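You operate a simulated robot arm through the tools that you are given. There is no shell and no other tool.

You run a simulated robot arm. Do the job below in one go: nothing can be reset, and whatever is moved stays where it is left.

## Task
Hold the volts of cell No. 95 on the multimeter and light its display.
Fine: cell in the holder, switch on, 20 V range.

The check looks at the end state, three seconds after you hand in, the way a careful person would. Anything else that was tipped, shoved, dropped, spilled or broken makes it a failure.

## Robot
A 6-joint arm with a two-finger parallel gripper, fixed in place. Base frame: the origin is on the floor under the middle of its stand, x ahead of it, y to its left, z up; the work surface is at about z = 720. Units: mm, degrees, N and s.
With the tool pointing down near the work surface it reaches from about 260 to 660 mm from the base axis. Its first joint turns from -66.0 to 66.0 degrees. Payload 2.9 kg.
The TCP is the grasp point between the finger pads, 30 mm short of the fingertips. In the tool frame z runs along the fingers and y along their closing line. The gripper opens to 110 mm. The fingers are 20 mm wide and 10 mm thick; the gripper's body (48 by 112 mm) begins 55 mm behind the TCP.
Orientation is that of the tool frame in the base frame, as a unit quaternion [w, x, y, z]. With the fingers straight down and closing along the base's y, the tool's x points along the base's -x, its y along +y and its z along -z.

## Interface
- The arm moves only by the tool jog_arm. Its arguments are lists of equal length, an entry for each row: "offset": the shift along the tool's x, y, z in units of 25 mm (1.0 is 25 mm), a list of three; "turn": the turn, a rotation vector about the tool's x, y, z in units of 5 degrees (1.0 is 5 degrees), a list of three; "hand": the gripper command, from -1 (shut) to 1 (fully open), values between in proportion. In form: {"offset": [[tx, ty, tz], ...], "turn": [[rx, ry, rz], ...], "hand": [hand, ...]}. A call has 1 to 20 rows; each row shifts and turns the commanded pose from where the row before left it, along the tool's axes as they then stand. A call with a number of a shift or a turn outside -1 to 1 is refused whole. A row lasts 0.2 s, in which the tool goes at most 50 mm and 8.6 degrees; a call with a longer step from one row to the next is refused whole, and so is a gripper value outside its range. A pose out of reach is approached as far as the arm can. The call stops where the force on the tool passes 40 N (or 10 N more than at its start, if that is more) or the arm is blocked; 0.2 s more then pass. Each finger travels about 108 mm/s and halts on what it meets, pressing with about 27 N; the grip force reading is that of the motor and also rises with nothing between the fingers. The clock runs only during rows and for 0.2 s after the last one: add rows that do not move to give the fingers time. The reply holds the time, the measured pose of the TCP, the force on the tool along the base axes, the opening and the grip force, in the units named above and with some noise, with the torque about the TCP (base axes, N m) and any sound that the robot's microphone picked up.
- Cameras (640 x 400 px; columns grow to the right, rows downward): "scene" is fixed at [59.8, 405.4, 1404]; the picture's right is [-0.93, -0.36, 0.00], its down [-0.16, 0.41, -0.90] and it looks along [0.33, -0.83, -0.44] (base axes); focal length 318 px, centre (320, 200). "wrist" rides on the gripper at [72, 17, -103] in the tool frame; the picture's right is [-0.23, 0.97, 0.00], its down [-0.76, -0.18, -0.62] and it looks along [-0.61, -0.14, 0.78] (tool axes); focal length 222 px, centre (320, 200). There is no depth. A picture from a camera that has moved, and an enlarged one, comes with that camera's place and axes in the base frame and with its lens. The place of the scene camera against the robot may be out by one fixed shift of up to 18 mm in any direction.
- grab_frame(camera): a new picture of that camera. No time passes.
- inspect(camera, box): a new picture of the part [left, top, right, bottom] of that camera's present view, enlarged. No time passes.
- job_done(): hands the job in; it is judged then, once.

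Places have to be worked out from the pictures, the camera data and where the tool is seen. Open the gripper and draw the arm clear of the work before you hand the job in, unless the task says otherwise.

The tools are called by a JSON object that holds its "name" and its "arguments". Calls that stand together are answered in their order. jog_arm: Moves the arm, as the interface text tells. Its arguments: {"type":"object","properties":{"offset":{"type":"array","items":{"type":"array","items":{"type":"number"}}},"turn":{"type":"array","items":{"type":"array","items":{"type":"number"}}},"hand":{"type":"array","items":{"type":"number"}}},"required":["offset","turn","hand"]} The other tools are called the same way: grab_frame (camera) takes a picture; inspect (camera, box) takes an enlarged picture of a part of a camera's view; job_done () hands the job in.

At the start:

```text
clock: 0.0
ee_pos: [366.6, -236.1, 1138.0]
ee_rot: [0.001, 0.0, 1.0, 0.0]
wrist_force: [0.1, 0.3, 0.1]
torque: [-0.03, 0.01, -0.02]
gripper_width: 110.0
gripper_force: 0.0
```

scene: 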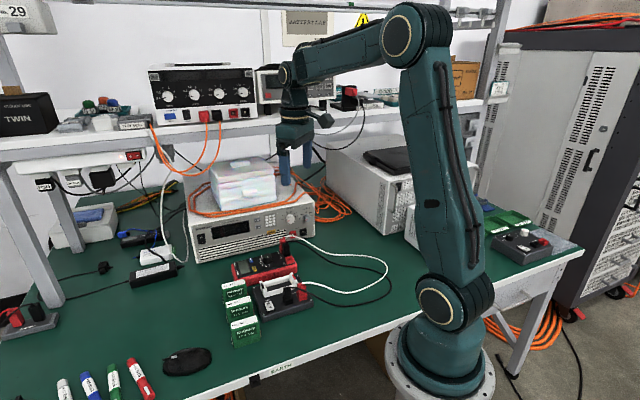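
wrist: 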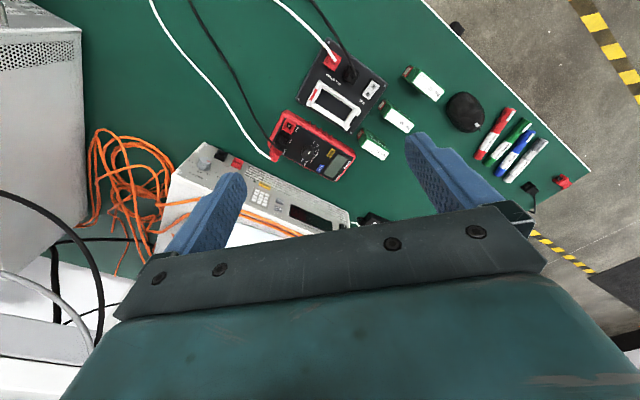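

I'll start by enlarging the work area from both cameras to see the meter, the holder and the cells.

{"name": "inspect", "arguments": {"camera": "scene", "box": [200, 220, 340, 360]}}

{"name": "inspect", "arguments": {"camera": "wrist", "box": [250, 40, 450, 190]}}

{"name": "inspect", "arguments": {"camera": "scene", "box": [220, 240, 320, 310]}}

```text
2.86 times, centred on (270, 290) of scene
camera zoom: at [59.8, 405.4, 1404.0], right [-0.93, -0.36, 0.0], down [-0.16, 0.41, -0.9], along [0.33, -0.83, -0.44], focal length 907 px, centre (463, -57)
```

zoom: 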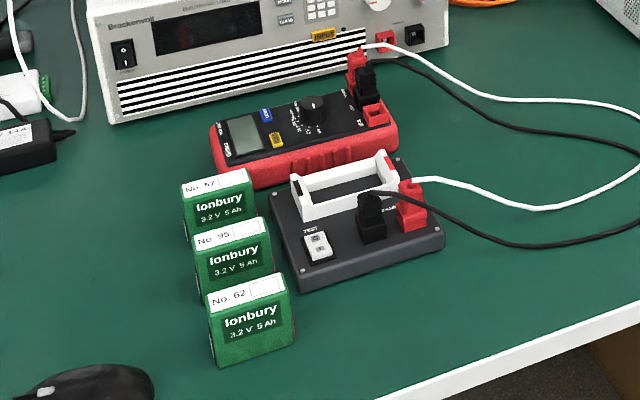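

```text
2.67 times, centred on (350, 115) of wrist
camera zoom: at [294.2, -217.7, 1240.4], right [0.23, 0.97, 0.0], down [0.76, -0.18, 0.62], along [0.61, -0.14, -0.78], focal length 592 px, centre (240, 427)
```

zoom: 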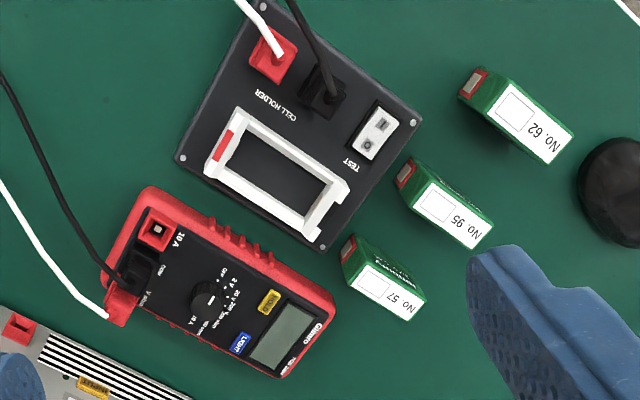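

```text
5.71 times, centred on (270, 275) of scene
camera zoom: at [59.8, 405.4, 1404.0], right [-0.93, -0.36, 0.0], down [-0.16, 0.41, -0.9], along [0.33, -0.83, -0.44], focal length 1815 px, centre (606, -229)
```

zoom: 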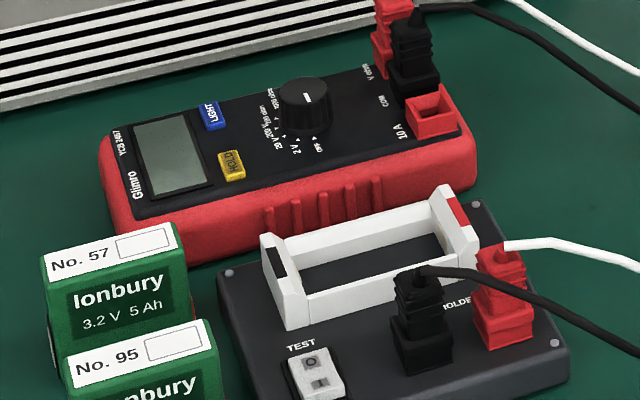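

The meter dial looks to be on OFF, with the display blank. The cells stand upright, each with a red end, and the empty holder has a red and a black end. I'll lower the wrist camera for a closer look at the cells and the holder.

{"name": "jog_arm", "arguments": {"offset": [[0.225, 0.595, 0.95], [0.225, 0.595, 0.95], [0.225, 0.595, 0.95], [0.225, 0.595, 0.95], [0.225, 0.595, 0.95], [0.225, 0.595, 0.95], [0.225, 0.595, 0.95], [0.225, 0.595, 0.95], [0, 0, 0]], "turn": [[0, 0, 0], [0, 0, 0], [0, 0, 0], [0, 0, 0], [0, 0, 0], [0, 0, 0], [0, 0, 0], [0, 0, 0], [0, 0, 0]], "hand": [1, 1, 1, 1, 1, 1, 1, 1, 1]}}

{"name": "grab_frame", "arguments": {"camera": "wrist"}}

```text
clock: 2.0
ee_pos: [321.2, -115.8, 944.5]
ee_rot: [0.0, 0.0, 1.0, 0.0]
wrist_force: [-1.0, -0.3, -0.7]
torque: [0.01, 0.0, -0.04]
gripper_width: 110.3
gripper_force: 0.0
```

```text
taken
camera wrist: at [249.0, -98.0, 1048.8], right [0.23, 0.97, 0.0], down [0.76, -0.18, 0.62], along [0.61, -0.14, -0.78], focal length 222 px, centre (320, 200)
```

wrist: 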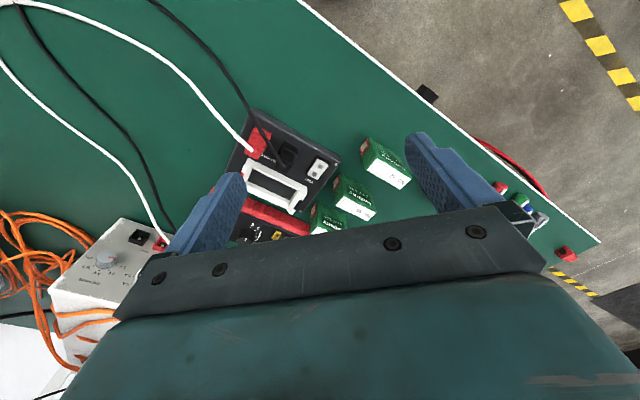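

The cells and holder are in view between the fingers. I'll enlarge them to get their exact placement.

{"name": "inspect", "arguments": {"camera": "wrist", "box": [220, 100, 420, 225]}}

{"name": "inspect", "arguments": {"camera": "wrist", "box": [300, 125, 420, 240]}}

```text
3.20 times, centred on (320, 162) of wrist
camera zoom: at [249.0, -98.0, 1048.8], right [0.23, 0.97, 0.0], down [0.76, -0.18, 0.62], along [0.61, -0.14, -0.78], focal length 711 px, centre (320, 320)
```

zoom: 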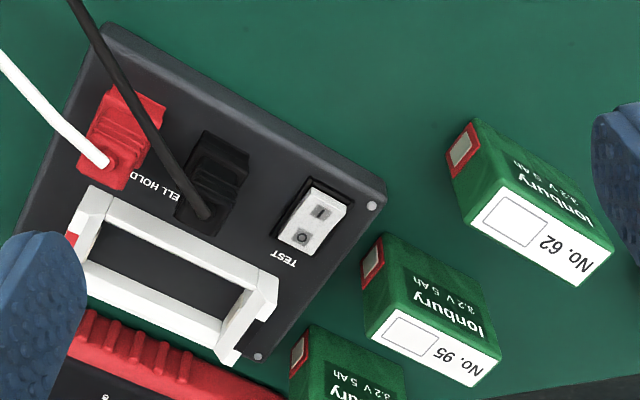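

```text
3.48 times, centred on (360, 182) of wrist
camera zoom: at [249.0, -98.0, 1048.8], right [0.23, 0.97, 0.0], down [0.76, -0.18, 0.62], along [0.61, -0.14, -0.78], focal length 773 px, centre (181, 261)
```

zoom: 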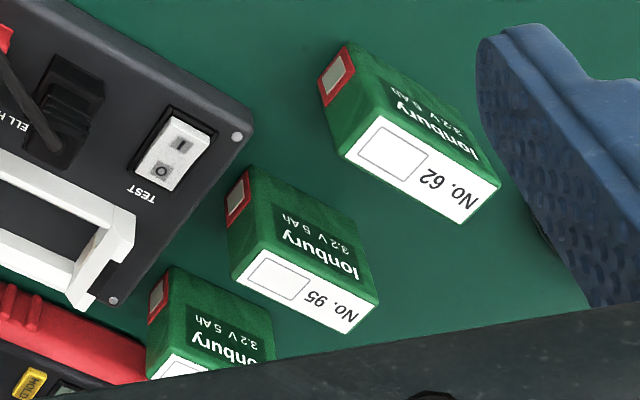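

Cell No. 95 stands at about (485, -95), with its long axis around 47° in the base frame, its top near z = 786, and its red end toward -x/-y. The holder is near (436, -216) at a similar yaw. Next I'll move over the holder and turn the tool about -46.5° to view the tray, the switch and the meter.

{"name": "jog_arm", "arguments": {"offset": [[-0.784, -0.888, 0.352], [-0.784, -0.888, 0.352], [-0.784, -0.888, 0.352], [-0.784, -0.888, 0.352], [-0.784, -0.888, 0.352], [0, 0, 0], [0, 0, 0], [0, 0, 0], [0, 0, 0], [0, 0, 0], [0, 0, 0], [0, 0, 0], [0, 0, 0], [0, 0, 0], [0, 0, 0], [0, 0, 0]], "turn": [[0, 0, 0], [0, 0, 0], [0, 0, 0], [0, 0, 0], [0, 0, 0], [0, 0, -0.93], [0, 0, -0.93], [0, 0, -0.93], [0, 0, -0.93], [0, 0, -0.93], [0, 0, -0.93], [0, 0, -0.93], [0, 0, -0.93], [0, 0, -0.93], [0, 0, -0.93], [0, 0, 0]], "hand": [1, 1, 1, 1, 1, 1, 1, 1, 1, 1, 1, 1, 1, 1, 1, 1]}}

{"name": "grab_frame", "arguments": {"camera": "wrist"}}

{"name": "grab_frame", "arguments": {"camera": "scene"}}

```text
clock: 5.4
ee_pos: [420.3, -227.1, 902.8]
ee_rot: [0.0, -0.396, 0.918, 0.0]
wrist_force: [0.4, -0.8, -0.1]
torque: [0.0, 0.01, 0.01]
gripper_width: 110.0
gripper_force: 0.1
```

```text
taken
camera wrist: at [357.5, -267.8, 1006.2], right [-0.55, 0.83, 0.0], down [0.65, 0.43, 0.62], along [0.52, 0.34, -0.78], focal length 222 px, centre (320, 200)
```

wrist: 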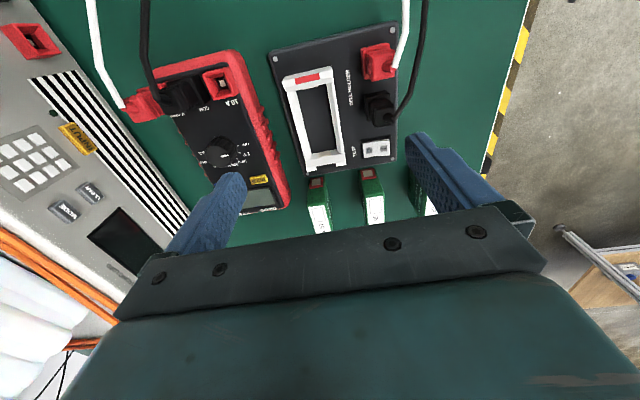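

```text
taken
```

scene: 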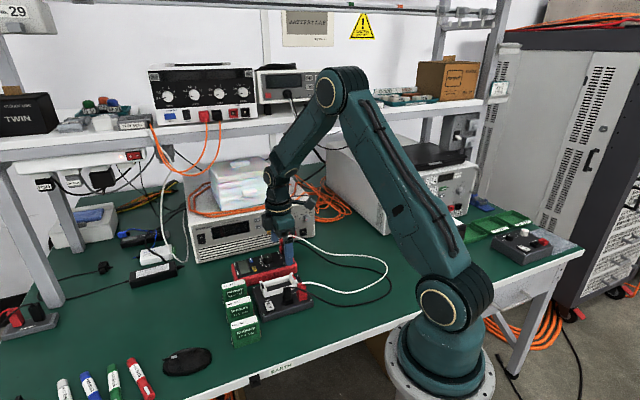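

I now have a near-overhead view of the holder and the meter. I'll enlarge each of them.

{"name": "inspect", "arguments": {"camera": "wrist", "box": [255, 20, 415, 120]}}

{"name": "inspect", "arguments": {"camera": "wrist", "box": [265, 110, 425, 220]}}

{"name": "inspect", "arguments": {"camera": "wrist", "box": [130, 40, 300, 220]}}

{"name": "inspect", "arguments": {"camera": "scene", "box": [220, 240, 320, 310]}}

```text
4.00 times, centred on (335, 70) of wrist
camera zoom: at [357.5, -267.8, 1006.2], right [-0.55, 0.83, 0.0], down [0.65, 0.43, 0.62], along [0.52, 0.34, -0.78], focal length 888 px, centre (260, 720)
```

zoom: 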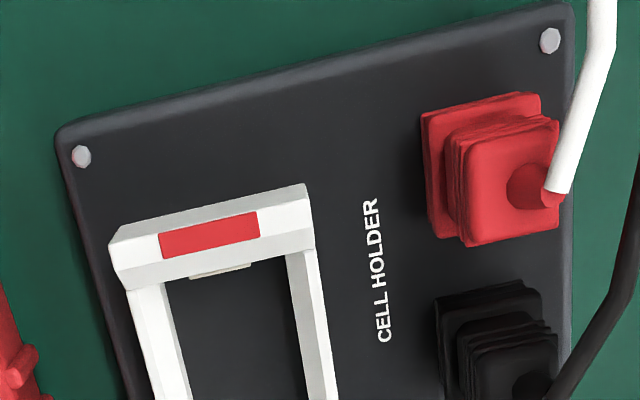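

```text
3.64 times, centred on (345, 165) of wrist
camera zoom: at [357.5, -267.8, 1006.2], right [-0.55, 0.83, 0.0], down [0.65, 0.43, 0.62], along [0.52, 0.34, -0.78], focal length 808 px, centre (229, 327)
```

zoom: 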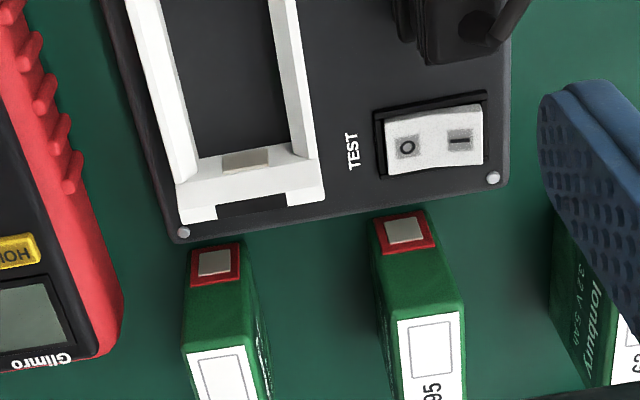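

```text
2.22 times, centred on (215, 130) of wrist
camera zoom: at [357.5, -267.8, 1006.2], right [-0.55, 0.83, 0.0], down [0.65, 0.43, 0.62], along [0.52, 0.34, -0.78], focal length 494 px, centre (553, 356)
```

zoom: 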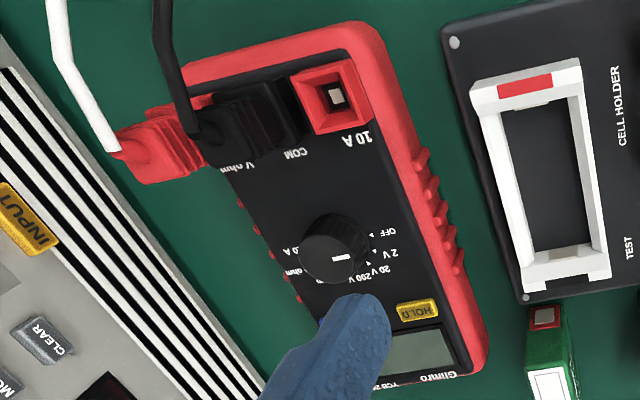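

```text
5.71 times, centred on (270, 275) of scene
camera zoom: at [59.8, 405.4, 1404.0], right [-0.93, -0.36, 0.0], down [-0.16, 0.41, -0.9], along [0.33, -0.83, -0.44], focal length 1815 px, centre (606, -229)
```

zoom: 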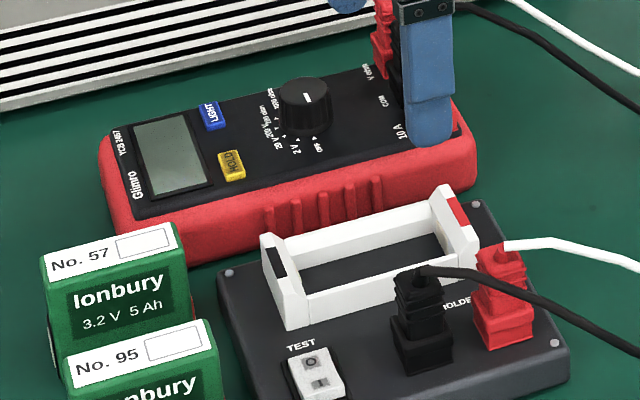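

The board's corner screws agree between two views: its top is at z ≈ 750 and its yaw is 45.0°. I'll enlarge the tray further to get its inner size and wall heights.

{"name": "inspect", "arguments": {"camera": "wrist", "box": [275, 55, 355, 115]}}

{"name": "inspect", "arguments": {"camera": "wrist", "box": [285, 115, 365, 175]}}

{"name": "inspect", "arguments": {"camera": "scene", "box": [256, 268, 320, 308]}}

```text
6.67 times, centred on (315, 85) of wrist
camera zoom: at [357.5, -267.8, 1006.2], right [-0.55, 0.83, 0.0], down [0.65, 0.43, 0.62], along [0.52, 0.34, -0.78], focal length 1481 px, centre (353, 967)
```

zoom: 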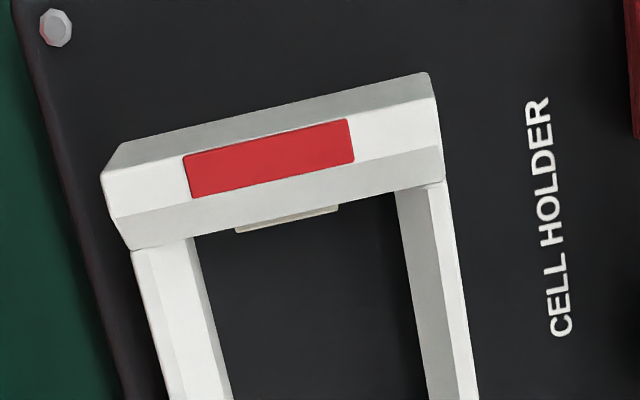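

```text
6.67 times, centred on (325, 145) of wrist
camera zoom: at [357.5, -267.8, 1006.2], right [-0.55, 0.83, 0.0], down [0.65, 0.43, 0.62], along [0.52, 0.34, -0.78], focal length 1481 px, centre (287, 567)
```

zoom: 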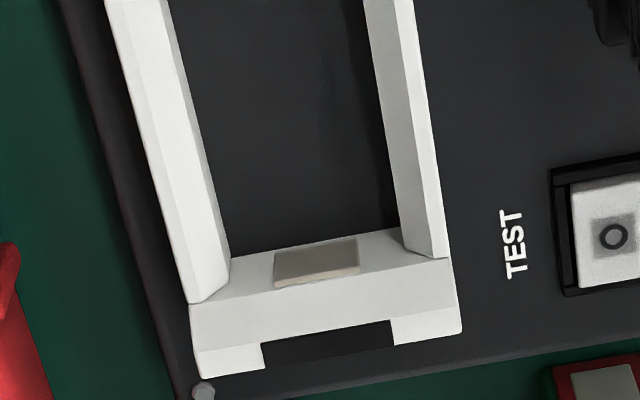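

```text
10.00 times, centred on (288, 288) of scene
camera zoom: at [59.8, 405.4, 1404.0], right [-0.93, -0.36, 0.0], down [-0.16, 0.41, -0.9], along [0.33, -0.83, -0.44], focal length 3176 px, centre (640, -680)
```

zoom: 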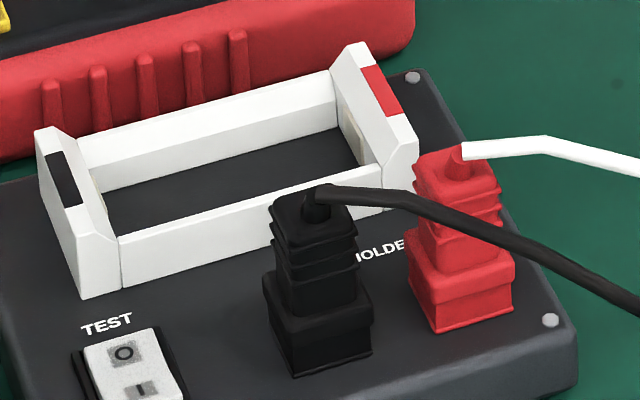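

The tray's inner cavity runs from about u = 110 to 189 along the 45° axis and is roughly 33 mm wide, and its end contacts sit about 14 mm above the board. The cell therefore stands upright in it, red end to the red plate. Next I'll move above cell No. 95 to measure it closely.

{"name": "jog_arm", "arguments": {"offset": [[-0.935, 0.293, 0.219], [-0.935, 0.293, 0.219], [-0.935, 0.293, 0.219], [-0.935, 0.293, 0.219], [-0.935, 0.293, 0.219], [-0.935, 0.293, 0.219], [0, 0, 0]], "turn": [[0, 0, 0], [0, 0, 0], [0, 0, 0], [0, 0, 0], [0, 0, 0], [0, 0, 0], [0, 0, 0]], "hand": [1, 1, 1, 1, 1, 1, 1]}}

{"name": "grab_frame", "arguments": {"camera": "wrist"}}

{"name": "inspect", "arguments": {"camera": "wrist", "box": [250, 60, 410, 200]}}

```text
clock: 7.0
ee_pos: [484.8, -95.0, 868.2]
ee_rot: [0.0, -0.395, 0.919, 0.0]
wrist_force: [-0.8, -0.2, 0.2]
torque: [-0.01, 0.0, -0.01]
gripper_width: 110.0
gripper_force: 0.0
```

```text
taken
camera wrist: at [422.8, -135.5, 970.9], right [-0.55, 0.84, 0.0], down [0.65, 0.43, 0.62], along [0.52, 0.34, -0.78], focal length 222 px, centre (320, 200)
```

wrist: 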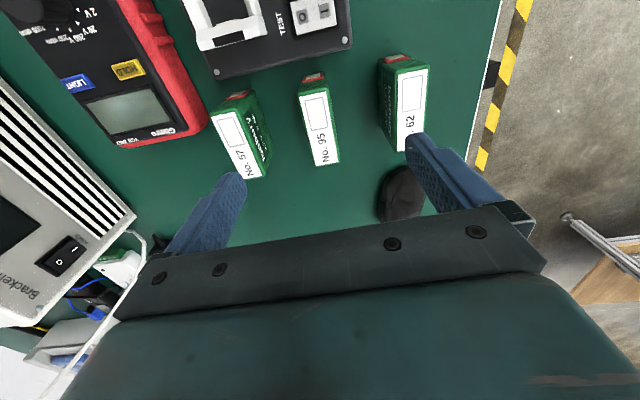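

```text
2.86 times, centred on (330, 130) of wrist
camera zoom: at [422.8, -135.5, 970.9], right [-0.55, 0.84, 0.0], down [0.65, 0.43, 0.62], along [0.52, 0.34, -0.78], focal length 635 px, centre (291, 400)
```

zoom: 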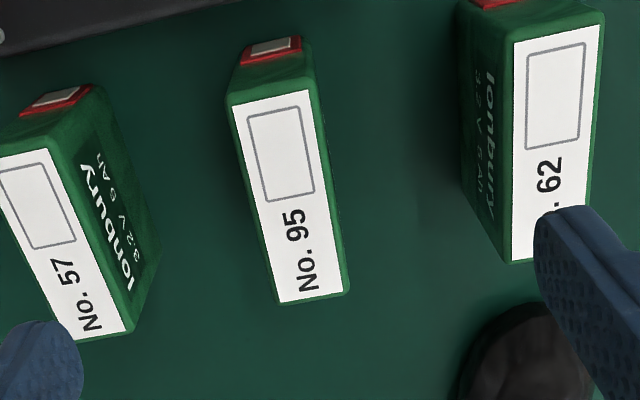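

Cell 95 measures about 65 × 23 × 66 mm, centred near (483.4, -94.5) and aligned at 45°, with roughly 52 mm free on either side. I'll trim the yaw to 45°, narrow the gripper to about 70 mm and descend partway.

{"name": "jog_arm", "arguments": {"offset": [[0.026, 0.054, 0], [0, 0, 0], [0, 0, 0], [0, 0, 0.6], [0, 0, 0.6], [0, 0, 0.6], [0, 0, 0]], "turn": [[0, 0, 0.3], [0, 0, 0], [0, 0, 0], [0, 0, 0], [0, 0, 0], [0, 0, 0], [0, 0, 0]], "hand": [0.273, 0.273, 0.273, 0.273, 0.273, 0.273, 0.273]}}

{"name": "grab_frame", "arguments": {"camera": "wrist"}}

{"name": "inspect", "arguments": {"camera": "wrist", "box": [240, 80, 400, 200]}}

```text
clock: 8.6
ee_pos: [482.9, -94.4, 824.5]
ee_rot: [0.0, -0.383, 0.924, -0.001]
wrist_force: [-0.3, -0.4, 1.1]
torque: [0.03, 0.0, 0.0]
gripper_width: 70.2
gripper_force: 0.0
```

```text
taken
camera wrist: at [419.8, -133.3, 928.6], right [-0.53, 0.85, 0.0], down [0.66, 0.41, 0.62], along [0.53, 0.33, -0.78], focal length 222 px, centre (320, 200)
```

wrist: 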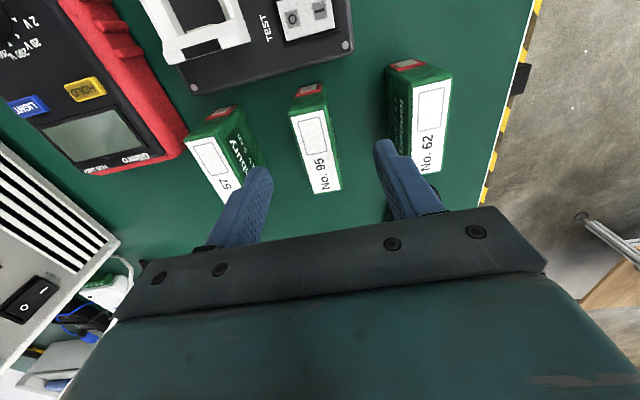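

```text
3.33 times, centred on (320, 140) of wrist
camera zoom: at [419.8, -133.3, 928.6], right [-0.53, 0.85, 0.0], down [0.66, 0.41, 0.62], along [0.53, 0.33, -0.78], focal length 740 px, centre (320, 400)
```

zoom: 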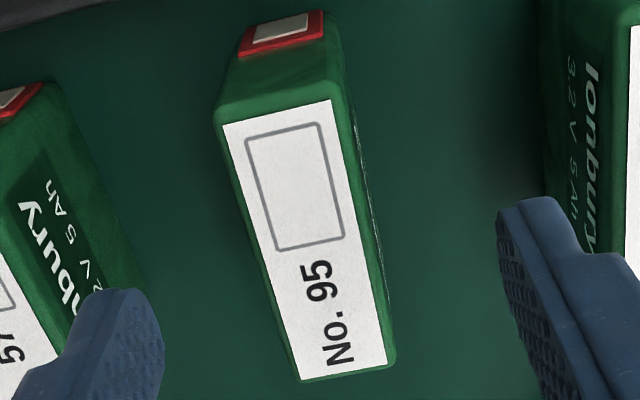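

Both fingers straddle cell 95, which sits about 1 mm toward -y of the tool axis. I'll descend to TCP z ≈ 777, with fingertips at about 747, and check before closing.

{"name": "jog_arm", "arguments": {"offset": [[0, -0.05, 0.6], [0, 0, 0.6], [0, 0, 0.6], [0, 0, 0.08], [0, 0, 0], [0, 0, 0]], "turn": [[0, 0, 0], [0, 0, 0], [0, 0, 0], [0, 0, 0], [0, 0, 0], [0, 0, 0]], "hand": [0.273, 0.273, 0.273, 0.273, 0.273, 0.273]}}

{"name": "grab_frame", "arguments": {"camera": "wrist"}}

{"name": "inspect", "arguments": {"camera": "scene", "box": [200, 220, 340, 360]}}

```text
clock: 10.0
ee_pos: [484.1, -94.6, 776.8]
ee_rot: [0.0, -0.383, 0.924, 0.0]
wrist_force: [0.2, 0.0, -0.1]
torque: [-0.02, 0.05, -0.01]
gripper_width: 70.1
gripper_force: 0.0
```

```text
taken
camera wrist: at [420.1, -134.2, 879.9], right [-0.53, 0.85, 0.0], down [0.66, 0.41, 0.62], along [0.53, 0.33, -0.78], focal length 222 px, centre (320, 200)
```

wrist: 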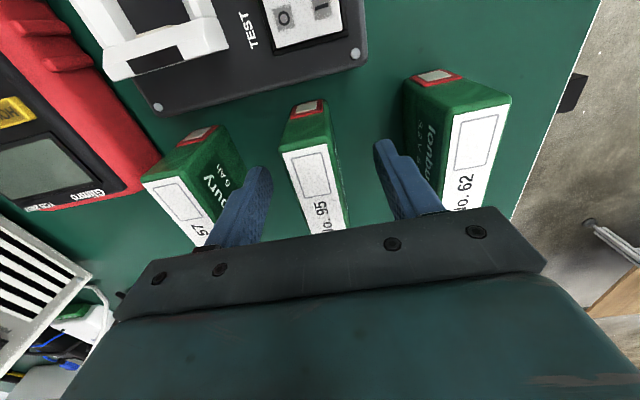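

```text
2.86 times, centred on (270, 290) of scene
camera zoom: at [59.8, 405.4, 1404.0], right [-0.93, -0.36, 0.0], down [-0.16, 0.41, -0.9], along [0.33, -0.83, -0.44], focal length 907 px, centre (463, -57)
```

zoom: 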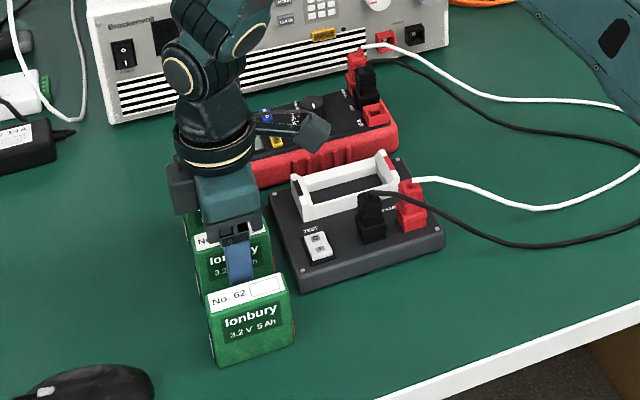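

The fingers are in the gaps on both sides at TCP z = 777 with no contact force. I'll close on cell 95.

{"name": "jog_arm", "arguments": {"offset": [[0, 0, 0], [0, 0, 0], [0, 0, 0], [0, 0, 0]], "turn": [[0, 0, 0], [0, 0, 0], [0, 0, 0], [0, 0, 0]], "hand": [-0.4, -0.8, -1, -1]}}

{"name": "grab_frame", "arguments": {"camera": "wrist"}}

```text
clock: 11.0
ee_pos: [484.3, -95.5, 776.6]
ee_rot: [0.0, -0.383, 0.924, 0.0]
wrist_force: [0.5, 0.0, -0.3]
torque: [0.01, 0.0, -0.02]
gripper_width: 25.7
gripper_force: 27.8
```

```text
taken
camera wrist: at [420.1, -134.2, 880.0], right [-0.53, 0.85, 0.0], down [0.66, 0.41, 0.62], along [0.53, 0.33, -0.78], focal length 222 px, centre (320, 200)
```

wrist: 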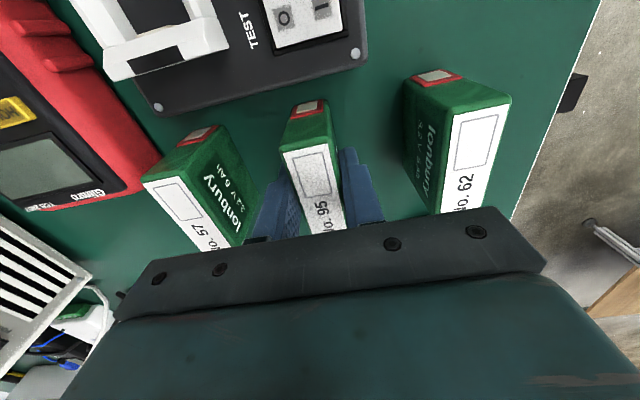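

Cell 95 is gripped, with width 25.7 mm and force 27.8 N. I'll lift it 80 mm and carry it to above the tray centre, about (432.5, -221.3).

{"name": "jog_arm", "arguments": {"offset": [[0, 0, -0.4], [0, 0, -0.7], [0, 0, -0.7], [0, 0, -0.7], [0, 0, -0.7], [0, 0, 0], [0.4, -0.166, 0], [0.65, -0.271, 0], [0.65, -0.271, 0], [0.65, -0.271, 0], [0.65, -0.271, 0], [0.65, -0.271, 0], [0.65, -0.271, 0], [0.5, -0.208, 0], [0.224, -0.092, 0], [0, 0, 0], [0, 0, 0]], "turn": [[0, 0, 0], [0, 0, 0], [0, 0, 0], [0, 0, 0], [0, 0, 0], [0, 0, 0], [0, 0, 0], [0, 0, 0], [0, 0, 0], [0, 0, 0], [0, 0, 0], [0, 0, 0], [0, 0, 0], [0, 0, 0], [0, 0, 0], [0, 0, 0], [0, 0, 0]], "hand": [-1, -1, -1, -1, -1, -1, -1, -1, -1, -1, -1, -1, -1, -1, -1, -1, -1]}}

{"name": "grab_frame", "arguments": {"camera": "wrist"}}

{"name": "inspect", "arguments": {"camera": "scene", "box": [220, 200, 340, 320]}}

```text
clock: 14.6
ee_pos: [432.6, -221.1, 857.7]
ee_rot: [-0.001, -0.382, 0.924, 0.0]
wrist_force: [-0.7, 0.0, -2.2]
torque: [0.0, 0.0, -0.01]
gripper_width: 26.0
gripper_force: 26.8
```

```text
taken
camera wrist: at [368.9, -260.2, 961.8], right [-0.53, 0.85, 0.0], down [0.66, 0.41, 0.62], along [0.53, 0.33, -0.78], focal length 222 px, centre (320, 200)
```

wrist: 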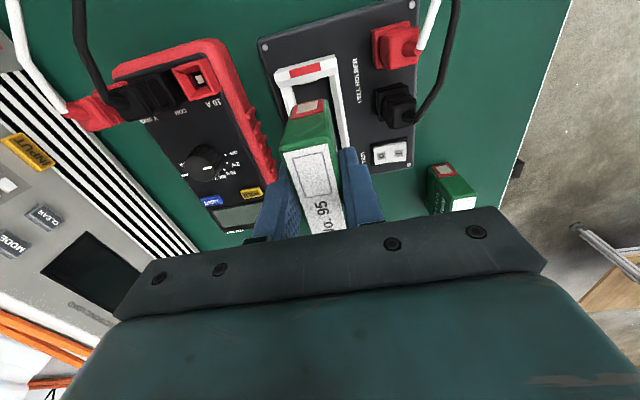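

```text
3.33 times, centred on (280, 260) of scene
camera zoom: at [59.8, 405.3, 1404.0], right [-0.93, -0.36, 0.0], down [-0.16, 0.41, -0.9], along [0.33, -0.83, -0.44], focal length 1058 px, centre (453, 0)
```

zoom: 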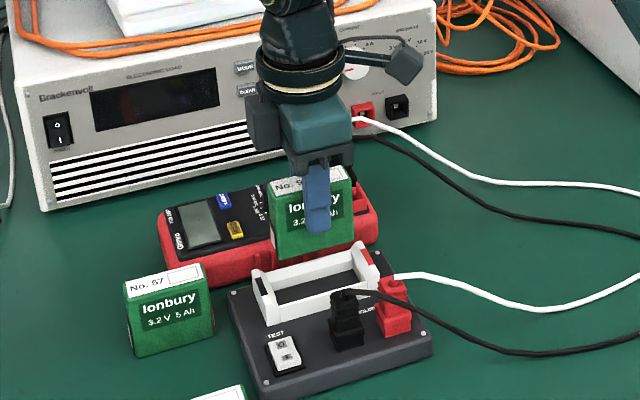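

The cell is held above the tray. I'll enlarge the wrist view to check its alignment with the tray before lowering.

{"name": "inspect", "arguments": {"camera": "wrist", "box": [250, 40, 390, 140]}}

{"name": "inspect", "arguments": {"camera": "wrist", "box": [250, 120, 390, 220]}}

```text
4.00 times, centred on (320, 90) of wrist
camera zoom: at [368.9, -260.2, 961.8], right [-0.53, 0.85, 0.0], down [0.66, 0.41, 0.62], along [0.53, 0.33, -0.78], focal length 888 px, centre (320, 640)
```

zoom: 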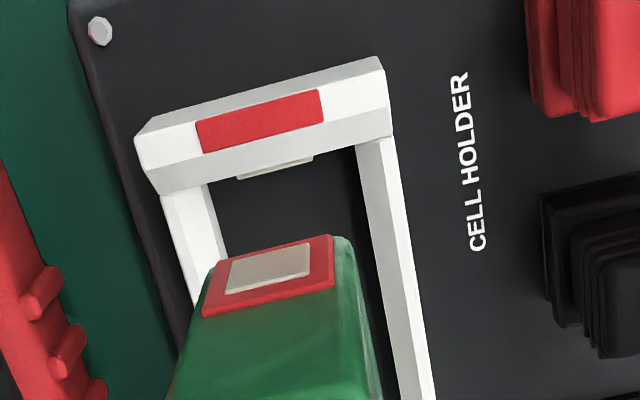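

```text
4.00 times, centred on (320, 170) of wrist
camera zoom: at [368.9, -260.2, 961.8], right [-0.53, 0.85, 0.0], down [0.66, 0.41, 0.62], along [0.53, 0.33, -0.78], focal length 888 px, centre (320, 320)
```

zoom: 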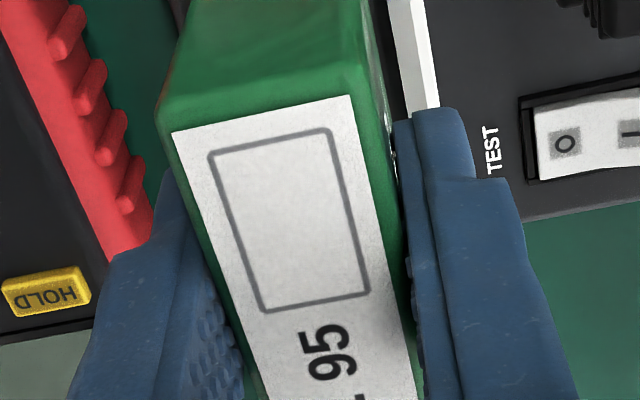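

The alignment looks right: the cell spans about u = 116 to 183 inside the 110–189 cavity and is centred in v. I'll lower it to roughly 5 mm above the board.

{"name": "jog_arm", "arguments": {"offset": [[0, 0, 0.4], [0, 0, 0.5], [0, 0, 0.5], [0, 0, 0.3], [0, 0, 0.14], [0, 0, 0], [0, 0, 0]], "turn": [[0, 0, 0], [0, 0, 0], [0, 0, 0], [0, 0, 0], [0, 0, 0], [0, 0, 0], [0, 0, 0]], "hand": [-1, -1, -1, -1, -1, -1, -1]}}

{"name": "inspect", "arguments": {"camera": "wrist", "box": [240, 40, 400, 200]}}

{"name": "inspect", "arguments": {"camera": "scene", "box": [250, 240, 330, 300]}}

```text
clock: 16.2
ee_pos: [433.4, -222.2, 812.6]
ee_rot: [0.0, -0.383, 0.924, 0.0]
wrist_force: [0.2, -0.1, -2.7]
torque: [-0.01, 0.01, -0.02]
gripper_width: 25.9
gripper_force: 26.4
```

```text
2.50 times, centred on (320, 120) of wrist
camera zoom: at [369.4, -260.0, 915.2], right [-0.53, 0.85, 0.0], down [0.66, 0.41, 0.62], along [0.53, 0.33, -0.78], focal length 555 px, centre (320, 400)
```

zoom: 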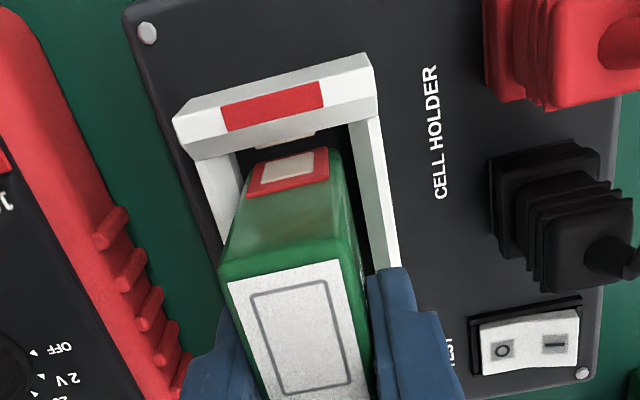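

```text
6.67 times, centred on (290, 270) of scene
camera zoom: at [59.8, 405.3, 1404.0], right [-0.93, -0.36, 0.0], down [-0.16, 0.41, -0.9], along [0.33, -0.83, -0.44], focal length 2117 px, centre (520, -267)
```

zoom: 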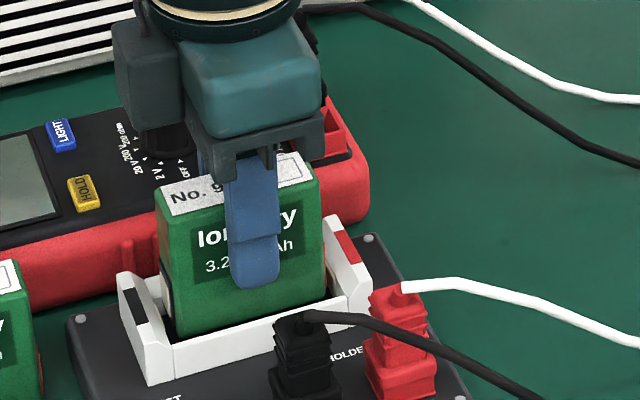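

The cell is inside the tray with no contact yet. I'll lower it in small steps while watching the force.

{"name": "jog_arm", "arguments": {"offset": [[0, 0, 0.08], [0, 0, 0.06], [0, 0, 0.04], [0, 0, 0]], "turn": [[0, 0, 0], [0, 0, 0], [0, 0, 0], [0, 0, 0]], "hand": [-1, -1, -1, -1]}}

{"name": "inspect", "arguments": {"camera": "scene", "box": [250, 240, 330, 300]}}

```text
clock: 17.2
ee_pos: [433.2, -222.9, 807.2]
ee_rot: [0.0, -0.383, 0.924, -0.001]
wrist_force: [-0.2, 0.0, -3.4]
torque: [0.02, -0.01, 0.03]
gripper_width: 25.7
gripper_force: 27.3
```

```text
6.67 times, centred on (290, 270) of scene
camera zoom: at [59.8, 405.3, 1404.0], right [-0.93, -0.36, 0.0], down [-0.16, 0.41, -0.9], along [0.33, -0.83, -0.44], focal length 2117 px, centre (520, -267)
```

zoom: 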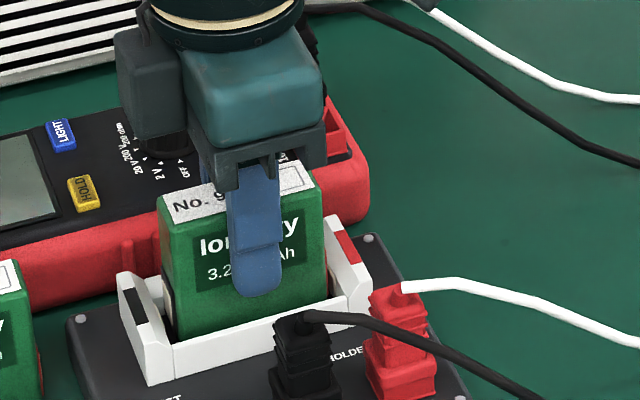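

There's still only the cell's weight on the tool (about -3 N), so it isn't seated. I'll continue in 1 mm steps.

{"name": "jog_arm", "arguments": {"offset": [[0, 0, 0.04], [0, 0, 0], [0, 0, 0]], "turn": [[0, 0, 0], [0, 0, 0], [0, 0, 0]], "hand": [-1, -1, -1]}}

{"name": "jog_arm", "arguments": {"offset": [[0, 0, 0.04], [0, 0, 0], [0, 0, 0]], "turn": [[0, 0, 0], [0, 0, 0], [0, 0, 0]], "hand": [-1, -1, -1]}}

```text
clock: 18.0
ee_pos: [432.2, -220.9, 805.9]
ee_rot: [0.0, -0.383, 0.924, -0.001]
wrist_force: [-0.1, 0.3, -3.3]
torque: [-0.03, -0.02, 0.04]
gripper_width: 25.8
gripper_force: 27.2
```

```text
clock: 18.8
ee_pos: [433.0, -220.9, 804.8]
ee_rot: [0.0, -0.382, 0.924, 0.0]
wrist_force: [-0.2, 0.2, -2.3]
torque: [0.01, 0.0, 0.02]
gripper_width: 26.2
gripper_force: 27.6
```

It's still not bearing on the board, and my height estimates are only good to a mm or two. I'll take another couple of 1 mm steps, keeping the fingertips well above the tray walls at about 767.

{"name": "jog_arm", "arguments": {"offset": [[0, 0, 0.04], [0, 0, 0], [0, 0, 0]], "turn": [[0, 0, 0], [0, 0, 0], [0, 0, 0]], "hand": [-1, -1, -1]}}

{"name": "inspect", "arguments": {"camera": "scene", "box": [260, 250, 320, 295]}}

{"name": "inspect", "arguments": {"camera": "wrist", "box": [240, 40, 400, 200]}}

```text
clock: 19.6
ee_pos: [433.2, -220.5, 803.5]
ee_rot: [0.001, -0.383, 0.924, 0.0]
wrist_force: [-0.2, 1.0, -1.8]
torque: [0.01, 0.03, 0.02]
gripper_width: 25.8
gripper_force: 26.9
```

```text
8.89 times, centred on (290, 272) of scene
camera zoom: at [59.8, 405.3, 1404.0], right [-0.93, -0.36, 0.0], down [-0.16, 0.41, -0.9], along [0.33, -0.83, -0.44], focal length 2823 px, centre (587, -444)
```

zoom: 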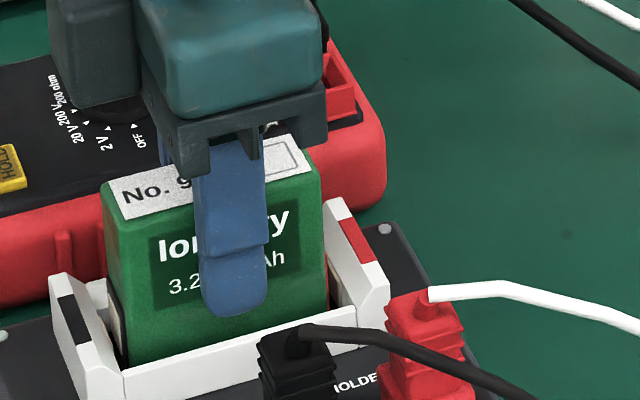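

```text
2.50 times, centred on (320, 120) of wrist
camera zoom: at [369.4, -259.7, 907.1], right [-0.53, 0.85, 0.0], down [0.66, 0.41, 0.62], along [0.53, 0.33, -0.78], focal length 555 px, centre (320, 400)
```

zoom: 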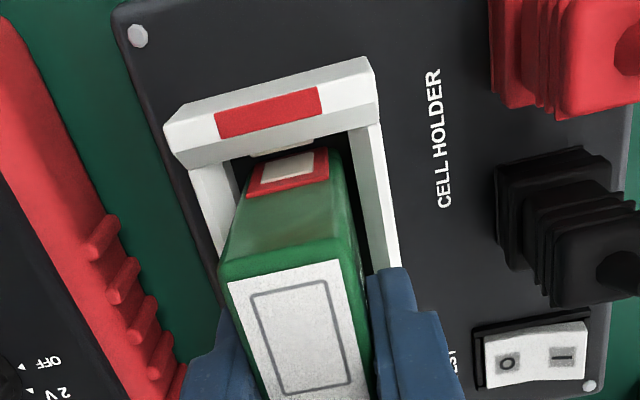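

The force is drifting toward zero, perhaps the first contact. I'll go down 1 mm more and check.

{"name": "jog_arm", "arguments": {"offset": [[0, 0, 0.04], [0, 0, 0], [0, 0, 0]], "turn": [[0, 0, 0], [0, 0, 0], [0, 0, 0]], "hand": [-1, -1, -1]}}

{"name": "jog_arm", "arguments": {"offset": [[0, 0, 0.04], [0, 0, 0], [0, 0, 0]], "turn": [[0, 0, 0], [0, 0, 0], [0, 0, 0]], "hand": [-1, -1, -1]}}

```text
clock: 20.4
ee_pos: [432.0, -220.3, 802.1]
ee_rot: [0.001, -0.382, 0.924, 0.0]
wrist_force: [-0.1, 0.7, -1.8]
torque: [-0.05, 0.05, -0.04]
gripper_width: 25.8
gripper_force: 27.1
```

```text
clock: 21.2
ee_pos: [433.4, -220.5, 802.2]
ee_rot: [0.0, -0.382, 0.924, 0.0]
wrist_force: [-1.3, 0.9, 3.9]
torque: [0.08, 0.09, -0.03]
gripper_width: 25.5
gripper_force: 27.2
```

The force flipped to +3.9 N at z ≈ 802, so the cell is seated on the board. I'll release it with a small opening.

{"name": "jog_arm", "arguments": {"offset": [[0, 0, 0], [0, 0, 0], [0, 0, 0]], "turn": [[0, 0, 0], [0, 0, 0], [0, 0, 0]], "hand": [-0.4, -0.2, -0.2]}}

{"name": "inspect", "arguments": {"camera": "scene", "box": [260, 250, 320, 295]}}

{"name": "inspect", "arguments": {"camera": "wrist", "box": [240, 40, 400, 200]}}

```text
clock: 22.0
ee_pos: [433.6, -219.8, 800.6]
ee_rot: [0.0, -0.383, 0.924, 0.0]
wrist_force: [-0.6, 0.2, -0.4]
torque: [-0.02, -0.04, 0.0]
gripper_width: 44.2
gripper_force: 0.1
```

```text
8.89 times, centred on (290, 272) of scene
camera zoom: at [59.8, 405.4, 1404.0], right [-0.93, -0.36, 0.0], down [-0.16, 0.41, -0.9], along [0.33, -0.83, -0.44], focal length 2823 px, centre (587, -444)
```

zoom: 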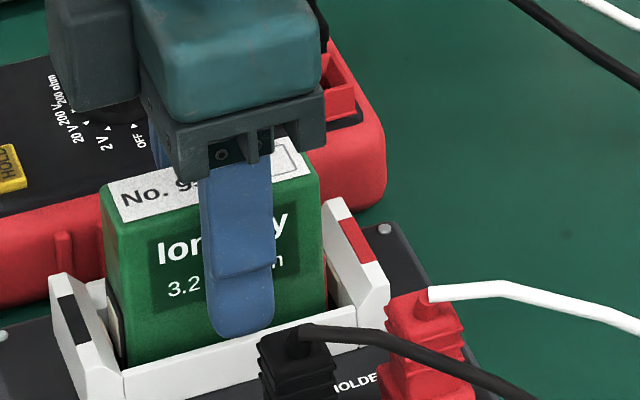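

```text
2.50 times, centred on (320, 120) of wrist
camera zoom: at [369.8, -259.5, 905.7], right [-0.53, 0.85, 0.0], down [0.66, 0.41, 0.62], along [0.53, 0.33, -0.78], focal length 555 px, centre (320, 400)
```

zoom: 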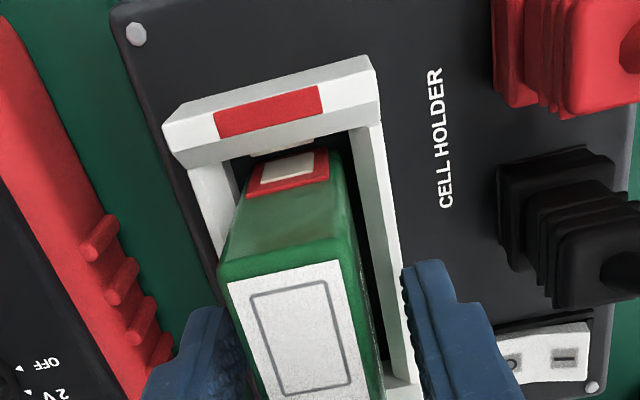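

The cell stands freely in the holder with its red end at the red plate. I'll rise straight up to clear it and look at the switch and the meter.

{"name": "jog_arm", "arguments": {"offset": [[0, 0, -0.4], [0, 0, -0.8], [0, 0, -0.8], [0, 0, -0.8], [0, 0, -0.8], [0, 0, 0]], "turn": [[0, 0, 0], [0, 0, 0], [0, 0, 0], [0, 0, 0], [0, 0, 0], [0, 0, 0]], "hand": [-0.2, -0.2, -0.2, -0.2, 0.5, 1]}}

{"name": "grab_frame", "arguments": {"camera": "wrist"}}

{"name": "inspect", "arguments": {"camera": "wrist", "box": [250, 40, 430, 180]}}

{"name": "inspect", "arguments": {"camera": "scene", "box": [250, 240, 330, 300]}}

```text
clock: 23.4
ee_pos: [434.2, -219.2, 891.9]
ee_rot: [0.0, -0.383, 0.924, 0.0]
wrist_force: [0.2, 0.0, 0.6]
torque: [0.0, 0.03, -0.01]
gripper_width: 110.1
gripper_force: 0.0
```

```text
taken
camera wrist: at [370.2, -259.1, 995.1], right [-0.53, 0.85, 0.0], down [0.66, 0.41, 0.62], along [0.53, 0.33, -0.78], focal length 222 px, centre (320, 200)
```

wrist: 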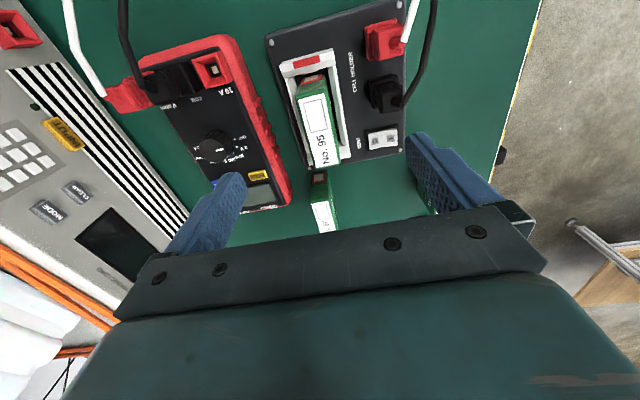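

```text
2.86 times, centred on (340, 110) of wrist
camera zoom: at [370.2, -259.1, 995.1], right [-0.53, 0.85, 0.0], down [0.66, 0.41, 0.62], along [0.53, 0.33, -0.78], focal length 635 px, centre (263, 457)
```

zoom: 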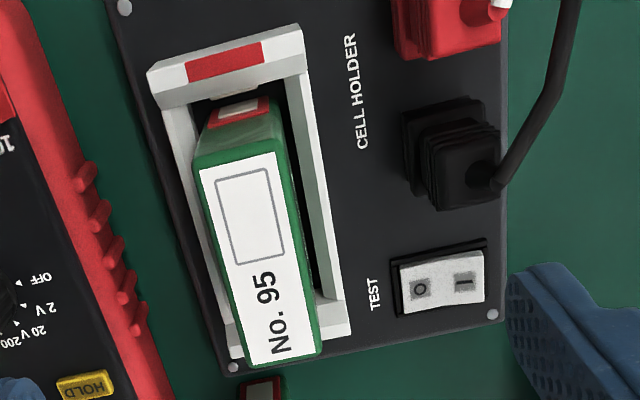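

```text
6.67 times, centred on (290, 270) of scene
camera zoom: at [59.8, 405.4, 1404.0], right [-0.93, -0.36, 0.0], down [-0.16, 0.41, -0.9], along [0.33, -0.83, -0.44], focal length 2117 px, centre (520, -267)
```

zoom: 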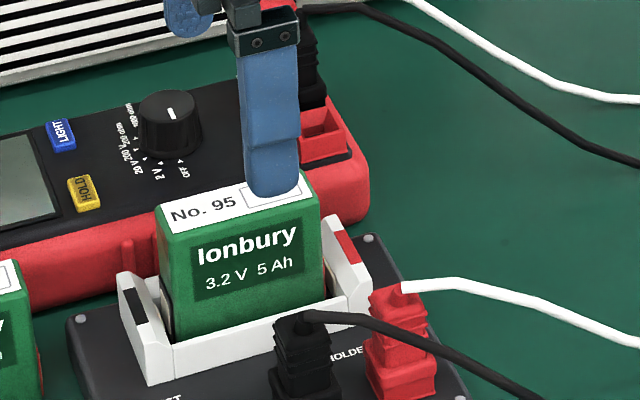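

The TEST rocker runs along v, with O toward the meter and the raised "I" half toward the table edge at about u = 196, v = -389. I'll press it with one finger alone: gripper open 40 mm, tool centre at about (394, -118) so the inner finger is over "I".

{"name": "jog_arm", "arguments": {"offset": [[-0.348, 0.8, 0], [-0.348, 0.8, 0], [-0.348, 0.8, 0], [-0.348, 0.8, 0], [-0.348, 0.8, 0], [0, 0, 0], [0, 0, 0.7], [0, 0, 0.7], [0, 0, 0.6], [0, 0, 0]], "turn": [[0, 0, 0], [0, 0, 0], [0, 0, 0], [0, 0, 0], [0, 0, 0], [0, 0, 0], [0, 0, 0], [0, 0, 0], [0, 0, 0], [0, 0, 0]], "hand": [1, 0.5, 0, -0.273, -0.273, -0.273, -0.273, -0.273, -0.273, -0.273]}}

{"name": "grab_frame", "arguments": {"camera": "wrist"}}

{"name": "inspect", "arguments": {"camera": "wrist", "box": [220, 100, 380, 200]}}

{"name": "inspect", "arguments": {"camera": "scene", "box": [250, 260, 330, 320]}}

```text
clock: 25.6
ee_pos: [393.7, -121.0, 842.0]
ee_rot: [0.001, -0.382, 0.924, 0.001]
wrist_force: [-0.1, 0.1, -0.6]
torque: [0.0, 0.01, -0.02]
gripper_width: 40.1
gripper_force: 0.1
```

```text
taken
camera wrist: at [329.9, -159.3, 945.6], right [-0.53, 0.85, 0.0], down [0.66, 0.41, 0.62], along [0.53, 0.33, -0.78], focal length 222 px, centre (320, 200)
```

wrist: 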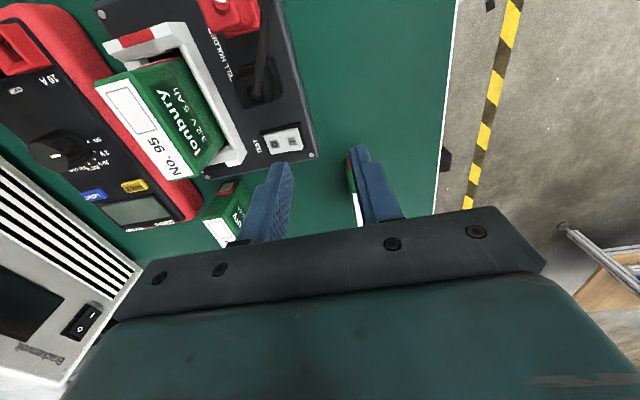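

```text
4.00 times, centred on (300, 150) of wrist
camera zoom: at [329.9, -159.3, 945.6], right [-0.53, 0.85, 0.0], down [0.66, 0.41, 0.62], along [0.53, 0.33, -0.78], focal length 888 px, centre (400, 400)
```

zoom: 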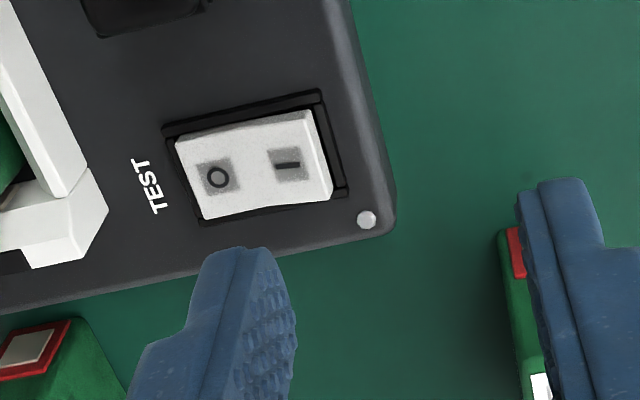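

```text
6.67 times, centred on (290, 290) of scene
camera zoom: at [59.8, 405.4, 1404.0], right [-0.93, -0.36, 0.0], down [-0.16, 0.41, -0.9], along [0.33, -0.83, -0.44], focal length 2117 px, centre (520, -400)
```

zoom: 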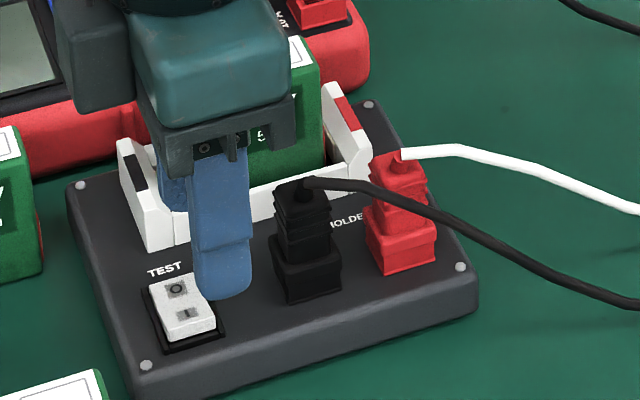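

The press point projects about 3 mm short of the "I" mark in u, so I'll shift by 2.5 mm. Then I'll come down to about 8 mm above the rocker.

{"name": "jog_arm", "arguments": {"offset": [[-0.1, 0.04, 0.5], [0, 0, 0.6], [0, 0, 0.5], [0, 0, 0.2], [0, 0, 0], [0, 0, 0]], "turn": [[0, 0, 0], [0, 0, 0], [0, 0, 0], [0, 0, 0], [0, 0, 0], [0, 0, 0]], "hand": [-0.273, -0.273, -0.273, -0.273, -0.273, -0.273]}}

{"name": "inspect", "arguments": {"camera": "wrist", "box": [220, 100, 380, 200]}}

{"name": "inspect", "arguments": {"camera": "scene", "box": [250, 270, 310, 315]}}

```text
clock: 27.0
ee_pos: [394.8, -118.4, 796.1]
ee_rot: [0.0, -0.382, 0.924, 0.0]
wrist_force: [0.4, 0.8, -0.3]
torque: [-0.03, 0.02, -0.01]
gripper_width: 40.1
gripper_force: 0.0
```

```text
4.00 times, centred on (300, 150) of wrist
camera zoom: at [331.4, -155.8, 900.6], right [-0.53, 0.85, 0.0], down [0.66, 0.41, 0.62], along [0.53, 0.33, -0.78], focal length 888 px, centre (400, 400)
```

zoom: 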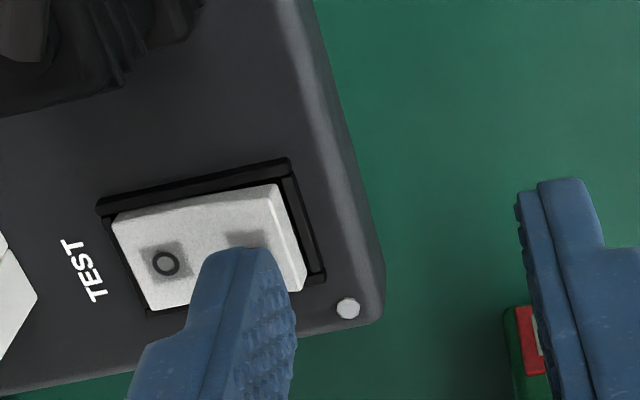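

```text
8.89 times, centred on (280, 292) of scene
camera zoom: at [59.8, 405.4, 1404.0], right [-0.93, -0.36, 0.0], down [-0.16, 0.41, -0.9], along [0.33, -0.83, -0.44], focal length 2823 px, centre (676, -622)
```

zoom: 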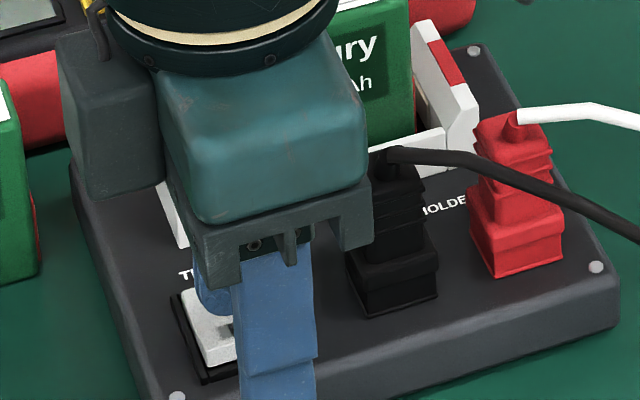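

The fingertip is over the "I" half. I'll step down in small increments until I feel contact.

{"name": "jog_arm", "arguments": {"offset": [[0, 0, 0.08], [0, 0, 0.08], [0, 0, 0.04], [0, 0, 0]], "turn": [[0, 0, 0], [0, 0, 0], [0, 0, 0], [0, 0, 0]], "hand": [-0.273, -0.273, -0.273, -0.273]}}

{"name": "jog_arm", "arguments": {"offset": [[0, 0, 0.04], [0, 0, 0.04], [0, 0, 0]], "turn": [[0, 0, 0], [0, 0, 0], [0, 0, 0]], "hand": [-0.273, -0.273, -0.273]}}

{"name": "jog_arm", "arguments": {"offset": [[0, 0, 0.04], [0, 0, 0.04], [0, 0, 0]], "turn": [[0, 0, 0], [0, 0, 0], [0, 0, 0]], "hand": [-0.273, -0.273, -0.273]}}

```text
clock: 28.0
ee_pos: [394.3, -116.8, 791.6]
ee_rot: [0.0, -0.382, 0.924, -0.001]
wrist_force: [-0.1, -0.5, 0.3]
torque: [0.02, 0.01, 0.02]
gripper_width: 39.6
gripper_force: 0.0
```

```text
clock: 28.8
ee_pos: [394.4, -117.1, 789.4]
ee_rot: [0.0, -0.382, 0.924, 0.0]
wrist_force: [-0.8, 0.0, 0.5]
torque: [0.02, 0.0, 0.01]
gripper_width: 39.8
gripper_force: 0.1
```

```text
clock: 29.6
ee_pos: [394.0, -116.6, 787.4]
ee_rot: [0.0, -0.383, 0.924, -0.001]
wrist_force: [-0.6, -0.9, -0.2]
torque: [-0.01, 0.0, 0.02]
gripper_width: 39.8
gripper_force: 0.1
```

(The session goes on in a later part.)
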